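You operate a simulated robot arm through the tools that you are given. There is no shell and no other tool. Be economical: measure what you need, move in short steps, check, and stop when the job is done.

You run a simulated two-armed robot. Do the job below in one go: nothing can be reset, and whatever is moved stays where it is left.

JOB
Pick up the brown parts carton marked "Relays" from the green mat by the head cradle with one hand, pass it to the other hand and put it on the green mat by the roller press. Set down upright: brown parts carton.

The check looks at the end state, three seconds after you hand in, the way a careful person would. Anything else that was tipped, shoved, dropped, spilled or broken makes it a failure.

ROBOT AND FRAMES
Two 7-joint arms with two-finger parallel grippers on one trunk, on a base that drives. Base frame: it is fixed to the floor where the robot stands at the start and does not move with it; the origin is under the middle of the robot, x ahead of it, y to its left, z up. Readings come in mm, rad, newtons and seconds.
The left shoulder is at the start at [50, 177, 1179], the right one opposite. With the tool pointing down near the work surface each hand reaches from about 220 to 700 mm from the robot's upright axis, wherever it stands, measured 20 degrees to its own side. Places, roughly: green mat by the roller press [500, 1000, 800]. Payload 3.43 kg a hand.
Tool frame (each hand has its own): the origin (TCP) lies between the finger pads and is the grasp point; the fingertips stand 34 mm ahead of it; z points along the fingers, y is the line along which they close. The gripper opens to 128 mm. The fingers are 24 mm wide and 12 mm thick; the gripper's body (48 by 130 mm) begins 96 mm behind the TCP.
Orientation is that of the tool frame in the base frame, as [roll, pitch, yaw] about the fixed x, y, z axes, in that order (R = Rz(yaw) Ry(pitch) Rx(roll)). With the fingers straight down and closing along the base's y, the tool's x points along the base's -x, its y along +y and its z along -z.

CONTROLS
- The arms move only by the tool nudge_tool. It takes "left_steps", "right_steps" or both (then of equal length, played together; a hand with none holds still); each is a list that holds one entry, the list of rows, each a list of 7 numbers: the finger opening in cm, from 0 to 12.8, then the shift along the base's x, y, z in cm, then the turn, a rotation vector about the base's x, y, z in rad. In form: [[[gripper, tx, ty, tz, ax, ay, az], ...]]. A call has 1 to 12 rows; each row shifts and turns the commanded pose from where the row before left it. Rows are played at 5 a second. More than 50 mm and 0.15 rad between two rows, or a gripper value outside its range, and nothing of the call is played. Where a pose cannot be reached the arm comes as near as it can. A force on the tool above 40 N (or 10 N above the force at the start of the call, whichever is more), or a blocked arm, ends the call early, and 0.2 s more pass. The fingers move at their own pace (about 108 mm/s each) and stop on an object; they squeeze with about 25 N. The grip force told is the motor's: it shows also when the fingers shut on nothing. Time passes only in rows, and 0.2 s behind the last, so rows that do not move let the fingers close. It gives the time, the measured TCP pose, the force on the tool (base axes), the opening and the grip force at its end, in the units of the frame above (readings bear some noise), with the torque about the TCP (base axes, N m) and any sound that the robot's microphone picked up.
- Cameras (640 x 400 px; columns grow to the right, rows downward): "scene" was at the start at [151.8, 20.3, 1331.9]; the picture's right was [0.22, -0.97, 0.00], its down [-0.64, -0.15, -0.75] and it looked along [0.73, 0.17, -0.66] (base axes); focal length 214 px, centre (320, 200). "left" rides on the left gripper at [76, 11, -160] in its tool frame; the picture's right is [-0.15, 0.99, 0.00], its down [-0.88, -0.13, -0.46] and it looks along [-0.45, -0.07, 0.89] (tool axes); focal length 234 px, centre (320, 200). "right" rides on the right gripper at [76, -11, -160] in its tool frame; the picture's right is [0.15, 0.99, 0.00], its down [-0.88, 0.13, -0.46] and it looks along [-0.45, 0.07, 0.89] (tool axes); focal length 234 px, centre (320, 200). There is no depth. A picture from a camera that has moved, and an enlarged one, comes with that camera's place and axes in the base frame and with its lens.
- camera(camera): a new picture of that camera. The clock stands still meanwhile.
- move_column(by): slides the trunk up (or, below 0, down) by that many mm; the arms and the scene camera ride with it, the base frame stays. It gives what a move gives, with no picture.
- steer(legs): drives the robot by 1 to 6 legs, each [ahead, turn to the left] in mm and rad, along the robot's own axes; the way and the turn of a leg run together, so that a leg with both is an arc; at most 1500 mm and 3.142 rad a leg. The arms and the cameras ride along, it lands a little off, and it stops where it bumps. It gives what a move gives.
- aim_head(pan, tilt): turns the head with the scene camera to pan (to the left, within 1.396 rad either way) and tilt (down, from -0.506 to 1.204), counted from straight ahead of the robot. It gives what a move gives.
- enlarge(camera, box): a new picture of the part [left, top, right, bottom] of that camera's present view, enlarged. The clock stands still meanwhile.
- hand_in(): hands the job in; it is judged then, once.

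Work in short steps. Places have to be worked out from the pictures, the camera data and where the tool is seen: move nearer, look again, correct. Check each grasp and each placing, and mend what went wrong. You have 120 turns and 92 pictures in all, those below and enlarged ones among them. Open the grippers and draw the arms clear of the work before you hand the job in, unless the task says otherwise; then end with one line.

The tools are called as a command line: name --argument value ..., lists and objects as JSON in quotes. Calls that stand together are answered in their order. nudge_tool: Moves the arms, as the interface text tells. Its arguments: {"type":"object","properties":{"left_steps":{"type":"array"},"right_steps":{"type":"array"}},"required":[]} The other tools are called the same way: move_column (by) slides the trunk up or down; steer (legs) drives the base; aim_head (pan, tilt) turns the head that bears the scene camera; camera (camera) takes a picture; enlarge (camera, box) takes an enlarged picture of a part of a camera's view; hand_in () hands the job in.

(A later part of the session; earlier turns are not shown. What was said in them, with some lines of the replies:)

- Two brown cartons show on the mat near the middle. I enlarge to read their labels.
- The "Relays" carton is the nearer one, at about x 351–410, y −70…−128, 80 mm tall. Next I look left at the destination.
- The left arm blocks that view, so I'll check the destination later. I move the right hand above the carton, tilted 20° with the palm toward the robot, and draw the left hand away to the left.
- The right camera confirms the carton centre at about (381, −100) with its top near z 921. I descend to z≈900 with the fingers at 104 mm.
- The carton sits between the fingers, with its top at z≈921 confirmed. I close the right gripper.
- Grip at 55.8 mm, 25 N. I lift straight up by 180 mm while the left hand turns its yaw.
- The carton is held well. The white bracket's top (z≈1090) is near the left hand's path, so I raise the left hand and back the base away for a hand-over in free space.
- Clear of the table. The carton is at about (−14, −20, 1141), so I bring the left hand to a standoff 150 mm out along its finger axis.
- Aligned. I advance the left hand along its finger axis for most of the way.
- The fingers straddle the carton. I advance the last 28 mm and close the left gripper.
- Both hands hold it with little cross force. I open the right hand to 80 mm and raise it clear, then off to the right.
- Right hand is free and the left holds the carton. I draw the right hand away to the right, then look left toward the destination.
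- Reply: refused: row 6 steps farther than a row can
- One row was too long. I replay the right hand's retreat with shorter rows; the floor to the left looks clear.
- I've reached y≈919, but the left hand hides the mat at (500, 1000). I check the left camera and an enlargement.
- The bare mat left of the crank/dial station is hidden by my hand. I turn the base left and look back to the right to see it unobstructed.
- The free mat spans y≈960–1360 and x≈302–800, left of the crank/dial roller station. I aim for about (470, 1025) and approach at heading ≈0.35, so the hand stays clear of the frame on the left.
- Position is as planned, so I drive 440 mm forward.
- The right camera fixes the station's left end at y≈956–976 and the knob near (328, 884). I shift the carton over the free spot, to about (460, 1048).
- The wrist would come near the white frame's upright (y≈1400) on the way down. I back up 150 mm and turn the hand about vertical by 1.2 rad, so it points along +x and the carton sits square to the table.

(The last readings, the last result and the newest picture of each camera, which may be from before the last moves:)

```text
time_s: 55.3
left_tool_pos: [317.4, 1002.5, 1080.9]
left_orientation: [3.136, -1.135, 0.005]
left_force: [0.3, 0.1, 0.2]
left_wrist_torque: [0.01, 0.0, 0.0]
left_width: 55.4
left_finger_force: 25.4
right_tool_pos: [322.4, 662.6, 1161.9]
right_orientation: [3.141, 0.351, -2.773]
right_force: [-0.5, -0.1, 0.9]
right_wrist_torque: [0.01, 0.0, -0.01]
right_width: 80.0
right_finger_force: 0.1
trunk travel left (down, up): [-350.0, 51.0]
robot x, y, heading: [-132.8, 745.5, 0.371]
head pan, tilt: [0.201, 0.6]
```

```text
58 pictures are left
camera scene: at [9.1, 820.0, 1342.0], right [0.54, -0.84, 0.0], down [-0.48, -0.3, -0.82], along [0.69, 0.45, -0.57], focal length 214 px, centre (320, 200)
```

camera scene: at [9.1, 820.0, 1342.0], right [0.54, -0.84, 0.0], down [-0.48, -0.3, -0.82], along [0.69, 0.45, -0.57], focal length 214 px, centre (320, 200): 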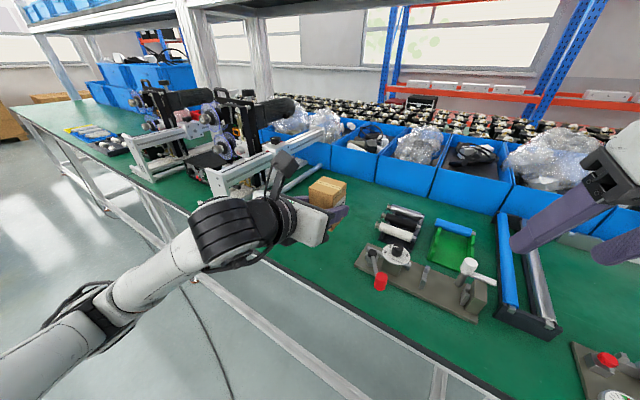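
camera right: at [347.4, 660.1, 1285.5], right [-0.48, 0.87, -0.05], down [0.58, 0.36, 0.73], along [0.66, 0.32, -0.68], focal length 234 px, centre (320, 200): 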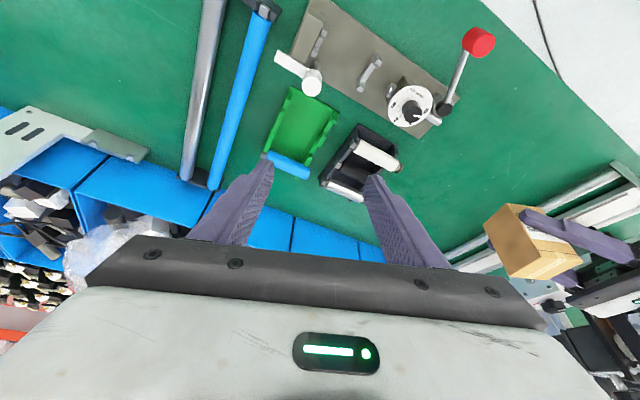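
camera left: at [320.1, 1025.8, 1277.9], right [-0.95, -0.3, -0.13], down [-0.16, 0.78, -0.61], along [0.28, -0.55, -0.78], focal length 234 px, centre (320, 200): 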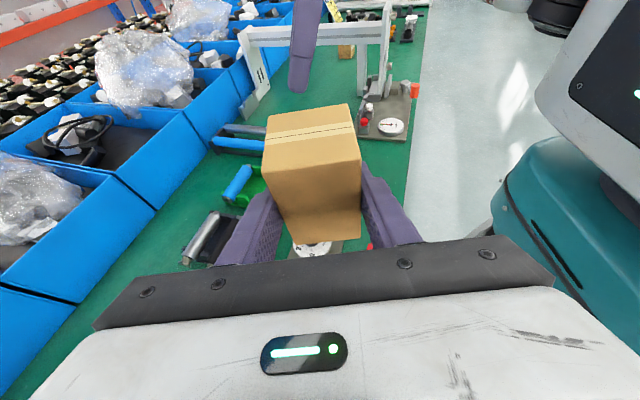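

The arm is clear of the frame. I move over the target, TCP ≈(452, 1060), and descend part way.

nudge_tool --left_steps '[[[4, 3.4, 1.5, 0, 0, 0, 0], [4, 3.4, 1.5, 0, 0, 0, 0], [4, 3.4, 1.5, 0, 0, 0, 0], [4, 3.3, 1.3, 0, 0, 0, 0], [4, 0, 0, -3.5, 0, 0, 0], [4, 0, 0, -3.5, 0, 0, 0], [4, 0, 0, -3.5, 0, 0, 0], [4, 0, 0, -3.5, 0, 0, 0], [4, 0, 0, 0, 0, 0, 0]]]'

camera --camera "scene"

camera --camera "left"

camera --camera "right"

```text
time_s: 57.3
left_tool_pos: [450.0, 1058.1, 951.5]
left_orientation: [3.138, -1.135, 0.002]
left_force: [0.3, -0.3, 1.1]
left_wrist_torque: [-0.01, 0.0, 0.01]
left_width: 55.6
left_finger_force: 24.7
left hand out of reach, approached as far as the arm can: row 8
right_tool_pos: [322.0, 662.5, 1163.3]
right_orientation: [3.14, 0.351, -2.773]
right_force: [0.1, 0.4, 0.8]
right_wrist_torque: [0.01, 0.01, 0.0]
right_width: 80.3
right_finger_force: 0.0
trunk travel left (down, up): [-350.0, 51.0]
robot x, y, heading: [-128.6, 748.3, 0.369]
head pan, tilt: [0.201, 0.6]
```

```text
57 pictures are left
camera scene: at [9.3, 819.7, 1342.0], right [0.54, -0.84, 0.0], down [-0.48, -0.3, -0.82], along [0.69, 0.45, -0.57], focal length 214 px, centre (320, 200)
```

scene: 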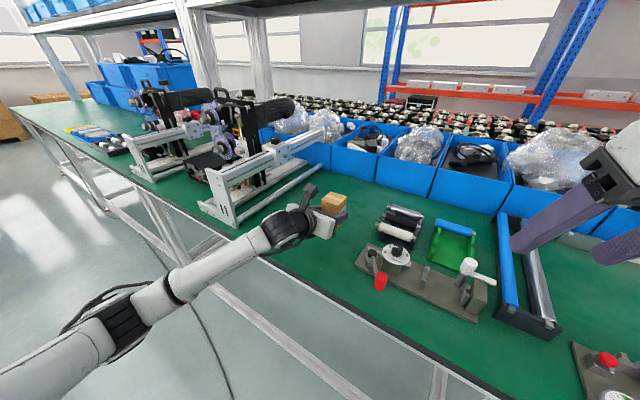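

```text
56 pictures are left
camera left: at [338.3, 1046.9, 1089.4], right [-0.06, -0.99, -0.13], down [-0.79, 0.13, -0.61], along [0.62, 0.06, -0.79], focal length 234 px, centre (320, 200)
```

left: 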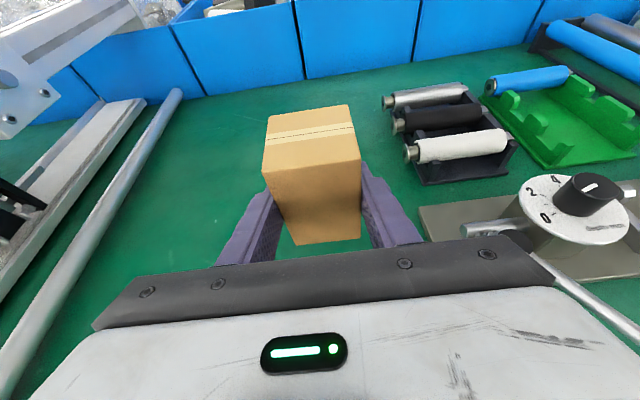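

```text
55 pictures are left
camera right: at [207.7, 606.4, 1285.4], right [-0.48, 0.87, -0.05], down [0.58, 0.36, 0.73], along [0.66, 0.33, -0.68], focal length 234 px, centre (320, 200)
```

right: 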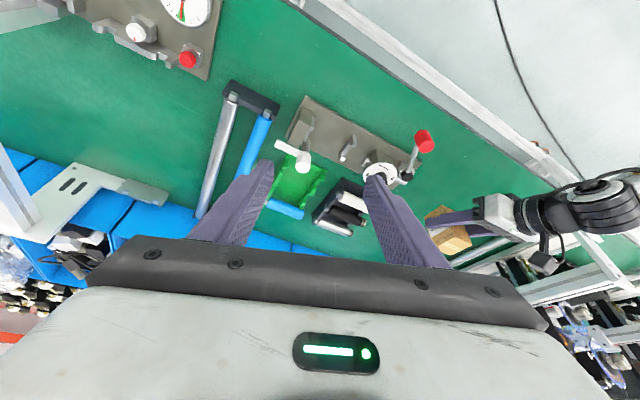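

The arm is at its reach limit at z≈951, with the carton free over clear mat. I raise it slightly, drive 90 mm forward, then bring the hand back to the spot.

nudge_tool --left_steps '[[[4, -0.5, 0, 2, 0, 0, 0], [4, 0, 0, 0, 0, 0, 0]]]'

steer --legs '[[90, 0]]'

```text
time_s: 57.9
left_tool_pos: [446.0, 1059.4, 971.4]
left_orientation: [3.141, -1.134, 0.003]
left_force: [-0.4, 0.1, -1.0]
left_wrist_torque: [0.0, 0.01, 0.02]
left_width: 55.5
left_finger_force: 24.7
right_tool_pos: [321.7, 661.8, 1162.3]
right_orientation: [-3.14, 0.352, -2.774]
right_force: [0.4, -0.3, 0.0]
right_wrist_torque: [-0.02, -0.01, -0.01]
right_width: 80.0
right_finger_force: 0.1
trunk travel left (down, up): [-350.0, 51.0]
robot x, y, heading: [-127.9, 746.7, 0.369]
head pan, tilt: [0.201, 0.6]
```

```text
time_s: 59.0
left_tool_pos: [529.6, 1090.8, 970.8]
left_orientation: [3.138, -1.134, 0.002]
left_force: [0.2, 0.4, -0.5]
left_wrist_torque: [-0.02, 0.0, -0.02]
left_width: 55.7
left_finger_force: 25.0
right_tool_pos: [404.1, 695.1, 1160.9]
right_orientation: [3.14, 0.348, -2.773]
right_force: [0.4, -0.5, 0.5]
right_wrist_torque: [0.03, 0.01, 0.01]
right_width: 79.9
right_finger_force: 0.1
trunk travel left (down, up): [-350.0, 51.0]
robot x, y, heading: [-47.4, 776.9, 0.369]
head pan, tilt: [0.201, 0.6]
```

Next I shift back (−70, −35 mm) to about (460, 1056) and descend to z≈891, leaving the carton bottom about 10 mm up.

nudge_tool --left_steps '[[[4, -2.4, -1.2, 0, 0, 0, 0], [4, -2.3, -1.2, 0, 0, 0, 0], [4, -2.3, -1.1, 0, 0, 0, 0], [4, 0, 0, -2, 0, 0, 0], [4, 0, 0, -2, 0, 0, 0], [4, 0, 0, -2, 0, 0, 0], [4, 0, 0, -1.5, 0, 0, 0], [4, 0, 0, -0.5, 0, 0, 0], [4, 0, 0, 0, 0, 0, 0]]]'

camera --camera "left"

camera --camera "right"

camera --camera "scene"

```text
time_s: 61.0
left_tool_pos: [460.5, 1109.6, 925.7]
left_orientation: [3.14, -1.134, 0.002]
left_force: [-0.5, -0.4, -0.8]
left_wrist_torque: [0.01, 0.02, -0.01]
left_width: 55.8
left_finger_force: 24.8
left hand out of reach, approached as far as the arm can: row 2, 3, 4, 5, 6, 7
right_tool_pos: [404.9, 694.2, 1161.2]
right_orientation: [-3.142, 0.351, -2.773]
right_force: [0.4, -0.1, -0.7]
right_wrist_torque: [-0.02, 0.01, -0.02]
right_width: 80.2
right_finger_force: 0.0
trunk travel left (down, up): [-350.0, 51.0]
robot x, y, heading: [-48.5, 776.7, 0.368]
head pan, tilt: [0.201, 0.6]
```

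```text
54 pictures are left
camera left: at [346.9, 1096.4, 1063.5], right [-0.06, -0.99, -0.13], down [-0.79, 0.13, -0.61], along [0.62, 0.07, -0.78], focal length 234 px, centre (320, 200)
```

left: 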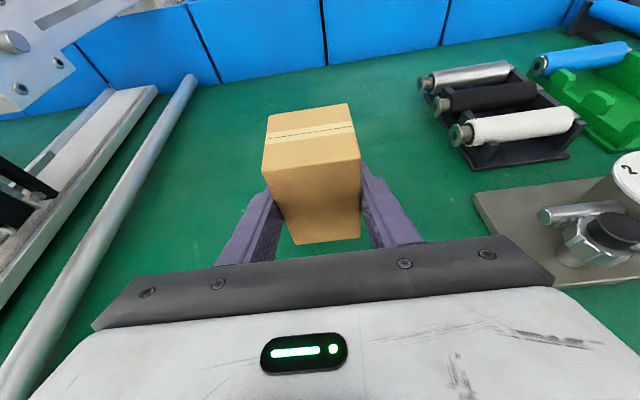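

```text
53 pictures are left
camera right: at [290.0, 638.5, 1285.5], right [-0.48, 0.87, -0.05], down [0.58, 0.36, 0.73], along [0.66, 0.33, -0.68], focal length 234 px, centre (320, 200)
```

right: 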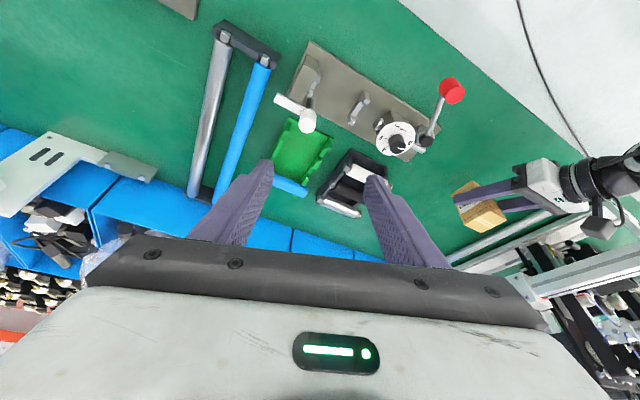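

```text
52 pictures are left
camera scene: at [91.7, 851.8, 1342.0], right [0.54, -0.84, 0.0], down [-0.48, -0.3, -0.82], along [0.69, 0.45, -0.57], focal length 214 px, centre (320, 200)
```

scene: 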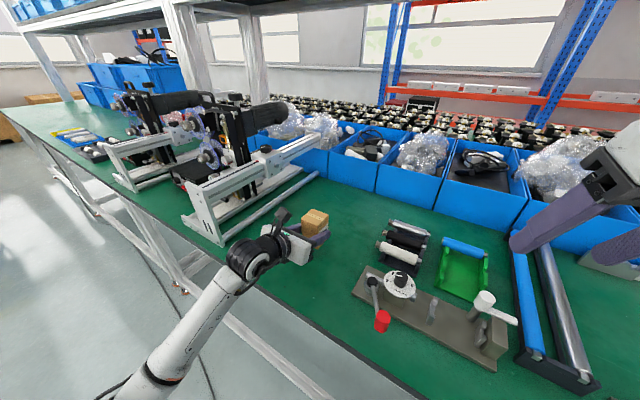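

The limit is the wrist at this low tilt, and the hand drifted to y≈1110 with nothing touched. I raise it, then lower the trunk so the hand works nearer shoulder height.

nudge_tool --left_steps '[[[4, 0, 0, 3, 0, 0, 0], [4, 0, 0, 3, 0, 0, 0], [4, 0, 0, 0, 0, 0, 0]]]'

move_column --by -80

camera --camera "left"

```text
time_s: 61.8
left_tool_pos: [461.4, 1108.1, 986.2]
left_orientation: [3.139, -1.133, 0.002]
left_force: [0.6, -0.7, 0.6]
left_wrist_torque: [-0.01, -0.01, 0.0]
left_width: 55.6
left_finger_force: 24.9
right_tool_pos: [404.2, 693.3, 1161.9]
right_orientation: [3.141, 0.352, -2.773]
right_force: [0.0, 0.4, -0.4]
right_wrist_torque: [-0.05, 0.01, -0.01]
right_width: 80.1
right_finger_force: 0.0
trunk travel left (down, up): [-350.0, 51.0]
robot x, y, heading: [-49.5, 779.6, 0.366]
head pan, tilt: [0.201, 0.6]
```

```text
time_s: 63.0
left_tool_pos: [460.8, 1108.1, 907.0]
left_orientation: [3.139, -1.136, 0.001]
left_force: [-1.1, 0.7, -0.4]
left_wrist_torque: [-0.03, 0.04, 0.01]
left_width: 55.8
left_finger_force: 24.9
right_tool_pos: [404.8, 693.8, 1081.3]
right_orientation: [-3.141, 0.349, -2.774]
right_force: [-0.1, 0.8, -0.3]
right_wrist_torque: [-0.05, 0.01, 0.0]
right_width: 79.7
right_finger_force: 0.0
trunk travel left (down, up): [-270.0, 131.0]
robot x, y, heading: [-51.0, 776.7, 0.368]
head pan, tilt: [0.201, 0.6]
```

```text
51 pictures are left
camera left: at [347.0, 1096.4, 1044.5], right [-0.06, -0.99, -0.13], down [-0.78, 0.13, -0.61], along [0.62, 0.07, -0.78], focal length 234 px, centre (320, 200)
```

left: 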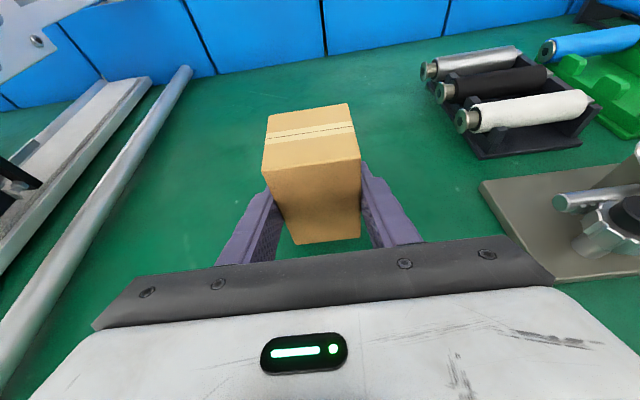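

The carton is about 27 mm above the mat. I shift it 50 mm toward the press station in small rows.

nudge_tool --left_steps '[[[4, 0, -1.7, 0, 0, 0, 0], [4, 0, -1.7, 0, 0, 0, 0], [4, 0, -1.6, 0, 0, 0, 0], [4, 0, 0, 0, 0, 0, 0]]]'

```text
time_s: 64.0
left_tool_pos: [460.0, 1083.5, 905.9]
left_orientation: [3.14, -1.136, 0.001]
left_force: [0.2, 0.0, 0.1]
left_wrist_torque: [-0.03, 0.03, -0.01]
left_width: 55.8
left_finger_force: 25.3
left hand out of reach, approached as far as the arm can: row 2, 3
right_tool_pos: [403.3, 693.3, 1081.3]
right_orientation: [-3.14, 0.352, -2.774]
right_force: [0.5, 0.5, 0.2]
right_wrist_torque: [0.01, 0.0, -0.02]
right_width: 79.7
right_finger_force: 0.1
trunk travel left (down, up): [-270.0, 131.0]
robot x, y, heading: [-45.3, 776.3, 0.373]
head pan, tilt: [0.201, 0.6]
```

The inward limit stops at y≈1083. A small base turn of −0.06 rad carries the carton to about (485, 1052), nearer the press with good clearance.

steer --legs '[[0, -0.06]]'

camera --camera "left"

```text
time_s: 64.8
left_tool_pos: [478.0, 1052.2, 907.2]
left_orientation: [3.138, -1.136, -0.059]
left_force: [0.0, 0.5, -0.1]
left_wrist_torque: [0.04, 0.0, 0.01]
left_width: 55.8
left_finger_force: 25.5
right_tool_pos: [397.7, 666.1, 1082.1]
right_orientation: [3.142, 0.351, -2.832]
right_force: [0.3, -0.4, 1.4]
right_wrist_torque: [0.04, -0.02, -0.01]
right_width: 79.7
right_finger_force: 0.0
trunk travel left (down, up): [-270.0, 131.0]
robot x, y, heading: [-46.2, 777.5, 0.309]
head pan, tilt: [0.201, 0.6]
```

```text
50 pictures are left
camera left: at [364.4, 1046.3, 1044.5], right [-0.12, -0.98, -0.13], down [-0.78, 0.18, -0.61], along [0.62, 0.03, -0.78], focal length 234 px, centre (320, 200)
```

left: 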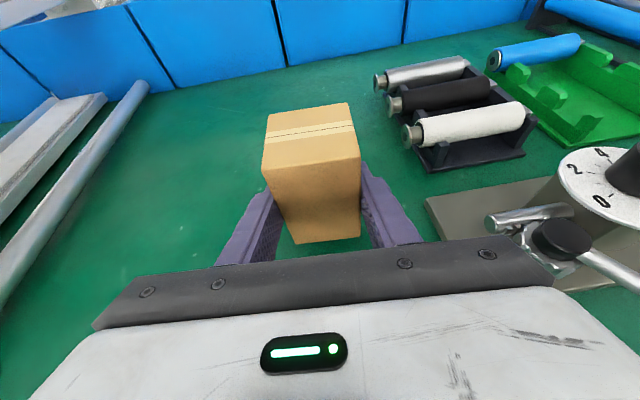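

Clear all round. I lower the trunk by 20 mm, then ease down with the arm until contact.

move_column --by -20

nudge_tool --left_steps '[[[4, 0, 0, -0.2, 0, 0, 0], [4, 0, 0, -0.2, 0, 0, 0], [4, 0, 0, 0, 0, 0, 0]]]'

enlarge --camera "scene" --box '[200, 180, 440, 330]'

```text
time_s: 65.5
left_tool_pos: [478.0, 1052.8, 886.3]
left_orientation: [3.14, -1.134, -0.057]
left_force: [-0.1, 0.0, -0.7]
left_wrist_torque: [0.0, 0.01, 0.0]
left_width: 55.7
left_finger_force: 25.0
right_tool_pos: [398.1, 666.8, 1061.5]
right_orientation: [-3.14, 0.352, -2.832]
right_force: [-0.8, 0.0, 0.4]
right_wrist_torque: [-0.02, -0.02, 0.01]
right_width: 80.0
right_finger_force: 0.2
trunk travel left (down, up): [-250.0, 151.0]
robot x, y, heading: [-42.6, 775.2, 0.308]
head pan, tilt: [0.201, 0.6]
```

```text
time_s: 66.3
left_tool_pos: [479.2, 1051.4, 882.8]
left_orientation: [3.137, -1.134, -0.057]
left_force: [0.5, 0.4, -0.2]
left_wrist_torque: [-0.01, 0.02, -0.03]
left_width: 55.7
left_finger_force: 25.1
right_tool_pos: [398.1, 666.6, 1060.8]
right_orientation: [3.141, 0.352, -2.832]
right_force: [0.3, -0.2, -0.8]
right_wrist_torque: [0.01, -0.02, 0.02]
right_width: 80.1
right_finger_force: 0.1
trunk travel left (down, up): [-250.0, 151.0]
robot x, y, heading: [-46.9, 776.6, 0.315]
head pan, tilt: [0.201, 0.6]
```

```text
2.67 times, centred on (320, 255) of scene
camera zoom: at [95.9, 843.2, 1242.0], right [0.49, -0.87, 0.0], down [-0.49, -0.28, -0.82], along [0.72, 0.4, -0.57], focal length 572 px, centre (320, 53)
```

zoom: 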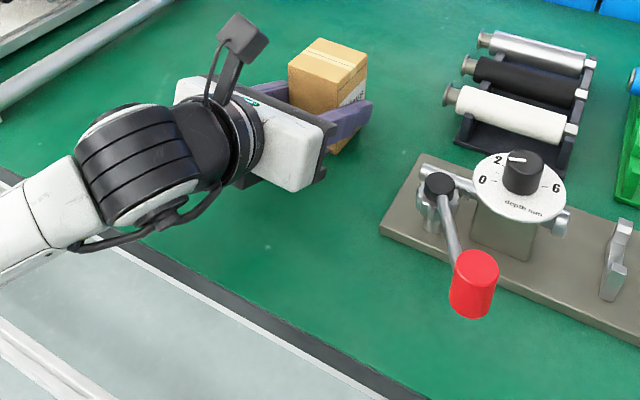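

Still no contact at 882.8. I continue down in 1 mm rows.

nudge_tool --left_steps '[[[4, 0, 0, -0.1, 0, 0, 0], [4, 0, 0, -0.1, 0, 0, 0], [4, 0, 0, -0.1, 0, 0, 0], [4, 0, 0, 0, 0, 0, 0]]]'

```text
time_s: 67.3
left_tool_pos: [477.8, 1052.1, 881.1]
left_orientation: [3.136, -1.131, -0.059]
left_force: [0.5, -0.2, -0.9]
left_wrist_torque: [-0.03, 0.01, -0.02]
left_width: 55.6
left_finger_force: 24.2
right_tool_pos: [398.8, 667.7, 1061.8]
right_orientation: [3.141, 0.35, -2.832]
right_force: [-0.3, -0.5, 0.3]
right_wrist_torque: [0.01, 0.02, 0.0]
right_width: 80.2
right_finger_force: 0.1
trunk travel left (down, up): [-250.0, 151.0]
robot x, y, heading: [-46.6, 777.4, 0.309]
head pan, tilt: [0.201, 0.6]
```

nudge_tool --left_steps '[[[4, 0, 0, -0.1, 0, 0, 0], [4, 0, 0, -0.1, 0, 0, 0], [4, 0, 0, 0, 0, 0, 0]]]'

```text
time_s: 68.1
left_tool_pos: [477.1, 1052.0, 880.6]
left_orientation: [3.135, -1.133, -0.059]
left_force: [0.3, 1.1, 0.8]
left_wrist_torque: [0.0, -0.01, 0.0]
left_width: 55.6
left_finger_force: 25.0
left hand out of reach, approached as far as the arm can: row 2
right_tool_pos: [397.1, 666.9, 1062.2]
right_orientation: [3.141, 0.352, -2.832]
right_force: [-0.1, -0.3, 0.3]
right_wrist_torque: [-0.01, -0.04, 0.0]
right_width: 79.8
right_finger_force: 0.0
trunk travel left (down, up): [-250.0, 151.0]
robot x, y, heading: [-47.2, 778.2, 0.312]
head pan, tilt: [0.201, 0.6]
```

The arm limit is reached again and there's no contact force. I lower the trunk by 2 mm and check the force.

move_column --by -2

```text
time_s: 68.6
left_tool_pos: [477.8, 1052.8, 879.9]
left_orientation: [3.137, -1.136, -0.061]
left_force: [-1.2, 0.0, 2.2]
left_wrist_torque: [0.05, -0.09, 0.0]
left_width: 55.8
left_finger_force: 25.2
right_tool_pos: [396.7, 666.7, 1058.7]
right_orientation: [-3.141, 0.351, -2.834]
right_force: [-0.3, -0.1, 0.2]
right_wrist_torque: [0.04, -0.01, 0.0]
right_width: 80.0
right_finger_force: 0.2
trunk travel left (down, up): [-248.0, 153.0]
robot x, y, heading: [-48.3, 774.7, 0.309]
head pan, tilt: [0.201, 0.6]
```

There's a light upward force with a small torque, so contact is starting. I go one more millimetre.

move_column --by -1.5

camera --camera "left"

```text
time_s: 69.1
left_tool_pos: [478.1, 1052.2, 879.4]
left_orientation: [3.138, -1.138, -0.061]
left_force: [-0.6, 1.0, 7.1]
left_wrist_torque: [0.13, -0.27, -0.01]
left_width: 55.5
left_finger_force: 24.9
right_tool_pos: [397.5, 665.9, 1057.7]
right_orientation: [3.141, 0.349, -2.832]
right_force: [0.5, -0.2, -0.7]
right_wrist_torque: [0.01, -0.02, -0.03]
right_width: 79.8
right_finger_force: 0.2
trunk travel left (down, up): [-246.0, 155.0]
robot x, y, heading: [-50.5, 776.2, 0.303]
head pan, tilt: [0.201, 0.6]
```

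```text
48 pictures are left
camera left: at [363.8, 1047.4, 1017.8], right [-0.12, -0.98, -0.13], down [-0.77, 0.18, -0.61], along [0.62, 0.03, -0.78], focal length 234 px, centre (320, 200)
```

left: 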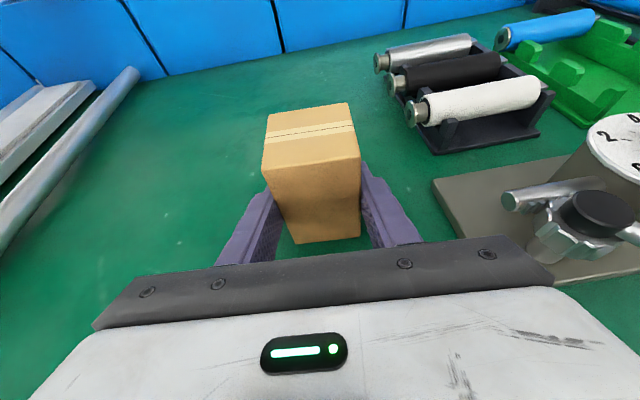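

Contact at 7 N, so the carton is on the mat. I open the left hand modestly to 78 mm.

nudge_tool --left_steps '[[[6, 0, 0, 0, 0, 0, 0], [6.8, 0, 0, 0, 0, 0, 0], [7.8, 0, 0, 0, 0, 0, 0], [7.8, 0, 0, 0, 0, 0, 0]]]'

camera --camera "left"

```text
time_s: 70.1
left_tool_pos: [477.7, 1053.2, 877.1]
left_orientation: [3.136, -1.133, -0.058]
left_force: [0.2, 0.0, -0.3]
left_wrist_torque: [0.01, -0.01, 0.0]
left_width: 78.0
left_finger_force: 0.2
right_tool_pos: [398.7, 666.6, 1058.7]
right_orientation: [3.142, 0.349, -2.832]
right_force: [-0.1, -0.4, -0.1]
right_wrist_torque: [0.02, 0.01, 0.02]
right_width: 80.1
right_finger_force: 0.0
trunk travel left (down, up): [-246.0, 155.0]
robot x, y, heading: [-42.2, 775.5, 0.31]
head pan, tilt: [0.201, 0.6]
```

```text
47 pictures are left
camera left: at [364.5, 1047.5, 1016.0], right [-0.12, -0.98, -0.13], down [-0.78, 0.18, -0.6], along [0.62, 0.03, -0.79], focal length 234 px, centre (320, 200)
```

left: 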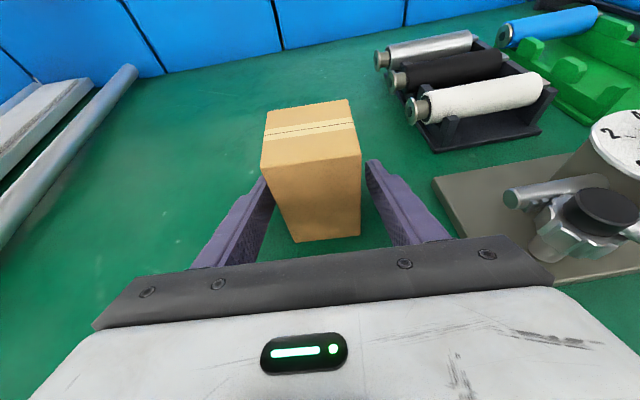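

The carton stands free between the fingers. I raise the trunk straight up by 140 mm so the fingers clear its top vertically.

move_column --by 140

camera --camera "left"

camera --camera "scene"

```text
time_s: 71.8
left_tool_pos: [478.0, 1052.7, 1018.0]
left_orientation: [3.135, -1.13, -0.06]
left_force: [-0.1, -0.1, -0.1]
left_wrist_torque: [0.0, -0.05, 0.0]
left_width: 77.8
left_finger_force: 0.0
right_tool_pos: [398.3, 667.4, 1197.8]
right_orientation: [3.14, 0.35, -2.832]
right_force: [0.3, -0.5, 0.2]
right_wrist_torque: [0.02, 0.02, -0.03]
right_width: 80.3
right_finger_force: 0.0
trunk travel left (down, up): [-386.0, 15.0]
robot x, y, heading: [-45.2, 775.1, 0.304]
head pan, tilt: [0.201, 0.6]
```

```text
46 pictures are left
camera left: at [364.6, 1047.4, 1155.8], right [-0.13, -0.98, -0.13], down [-0.78, 0.18, -0.6], along [0.62, 0.03, -0.79], focal length 234 px, centre (320, 200)
```

left: 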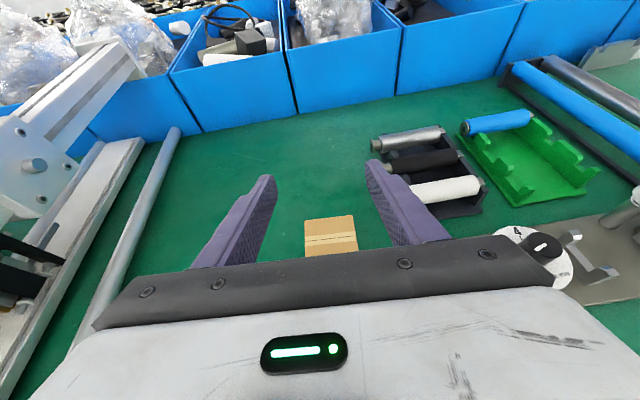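

```text
45 pictures are left
camera scene: at [95.9, 843.2, 1378.5], right [0.49, -0.87, 0.0], down [-0.49, -0.28, -0.82], along [0.72, 0.4, -0.57], focal length 214 px, centre (320, 200)
```

scene: 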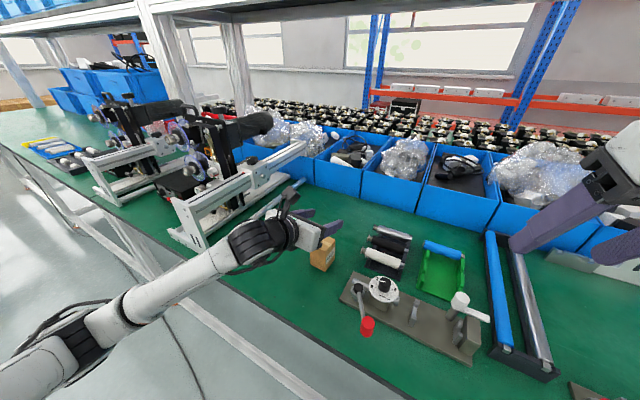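

Fingers are clear above the carton. I back the base straight away by 450 mm and inspect.

nudge_tool --left_steps '[[[7.8, 0, 0, 4, 0, 0, 0], [7.8, 0, 0, 4, 0, 0, 0], [10, 0, 0, 0, 0, 0, 0]]]'

steer --legs '[[-450, 0]]'

camera --camera "scene"

enlarge --camera "scene" --box '[280, 120, 480, 260]'

```text
time_s: 72.6
left_tool_pos: [476.8, 1051.8, 1097.1]
left_orientation: [3.137, -1.131, -0.06]
left_force: [0.2, 0.4, 0.3]
left_wrist_torque: [0.02, 0.0, -0.04]
left_width: 99.8
left_finger_force: 0.1
right_tool_pos: [397.8, 667.4, 1198.4]
right_orientation: [3.141, 0.35, -2.832]
right_force: [0.3, -0.4, -0.2]
right_wrist_torque: [-0.01, 0.01, -0.04]
right_width: 80.1
right_finger_force: 0.0
trunk travel left (down, up): [-386.0, 15.0]
robot x, y, heading: [-46.6, 777.4, 0.306]
head pan, tilt: [0.201, 0.6]
```

```text
time_s: 75.3
left_tool_pos: [50.3, 916.1, 1100.1]
left_orientation: [3.136, -1.134, -0.06]
left_force: [0.3, 0.0, 1.6]
left_wrist_torque: [0.0, 0.03, 0.01]
left_width: 100.0
left_finger_force: 0.0
right_tool_pos: [-29.4, 531.5, 1199.3]
right_orientation: [-3.141, 0.351, -2.834]
right_force: [0.0, -0.2, 0.5]
right_wrist_torque: [0.01, -0.02, -0.05]
right_width: 80.0
right_finger_force: 0.1
trunk travel left (down, up): [-386.0, 15.0]
robot x, y, heading: [-475.7, 640.0, 0.307]
head pan, tilt: [0.201, 0.6]
```

```text
44 pictures are left
camera scene: at [-331.4, 706.9, 1378.6], right [0.49, -0.87, 0.0], down [-0.49, -0.27, -0.83], along [0.72, 0.4, -0.56], focal length 214 px, centre (320, 200)
```

scene: 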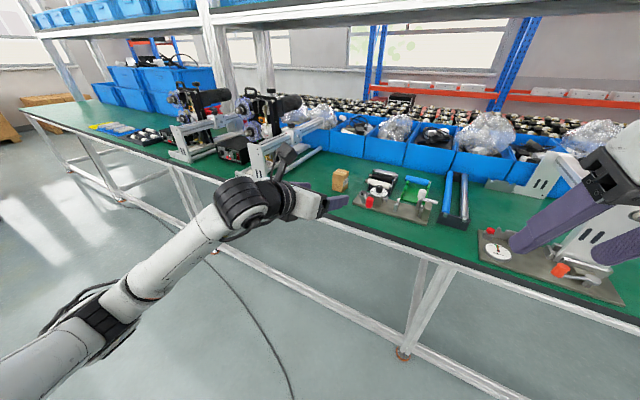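

```text
2.86 times, centred on (380, 190) of scene
camera zoom: at [-331.4, 706.9, 1378.6], right [0.49, -0.87, 0.0], down [-0.49, -0.27, -0.83], along [0.72, 0.4, -0.56], focal length 613 px, centre (149, 229)
```

zoom: 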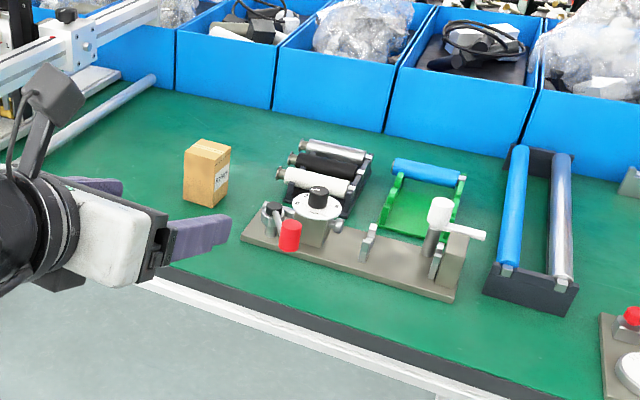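

The carton stands upright on the mat beside the roller press, nothing else was disturbed, and both hands are open and clear. I hand in.

hand_in

```text
The job is handed in.
```

The "Relays" carton was picked up with the right hand, passed to the left, and now stands upright on the green mat by the roller press at about (485, 1052); nothing else looked disturbed in the last pictures.
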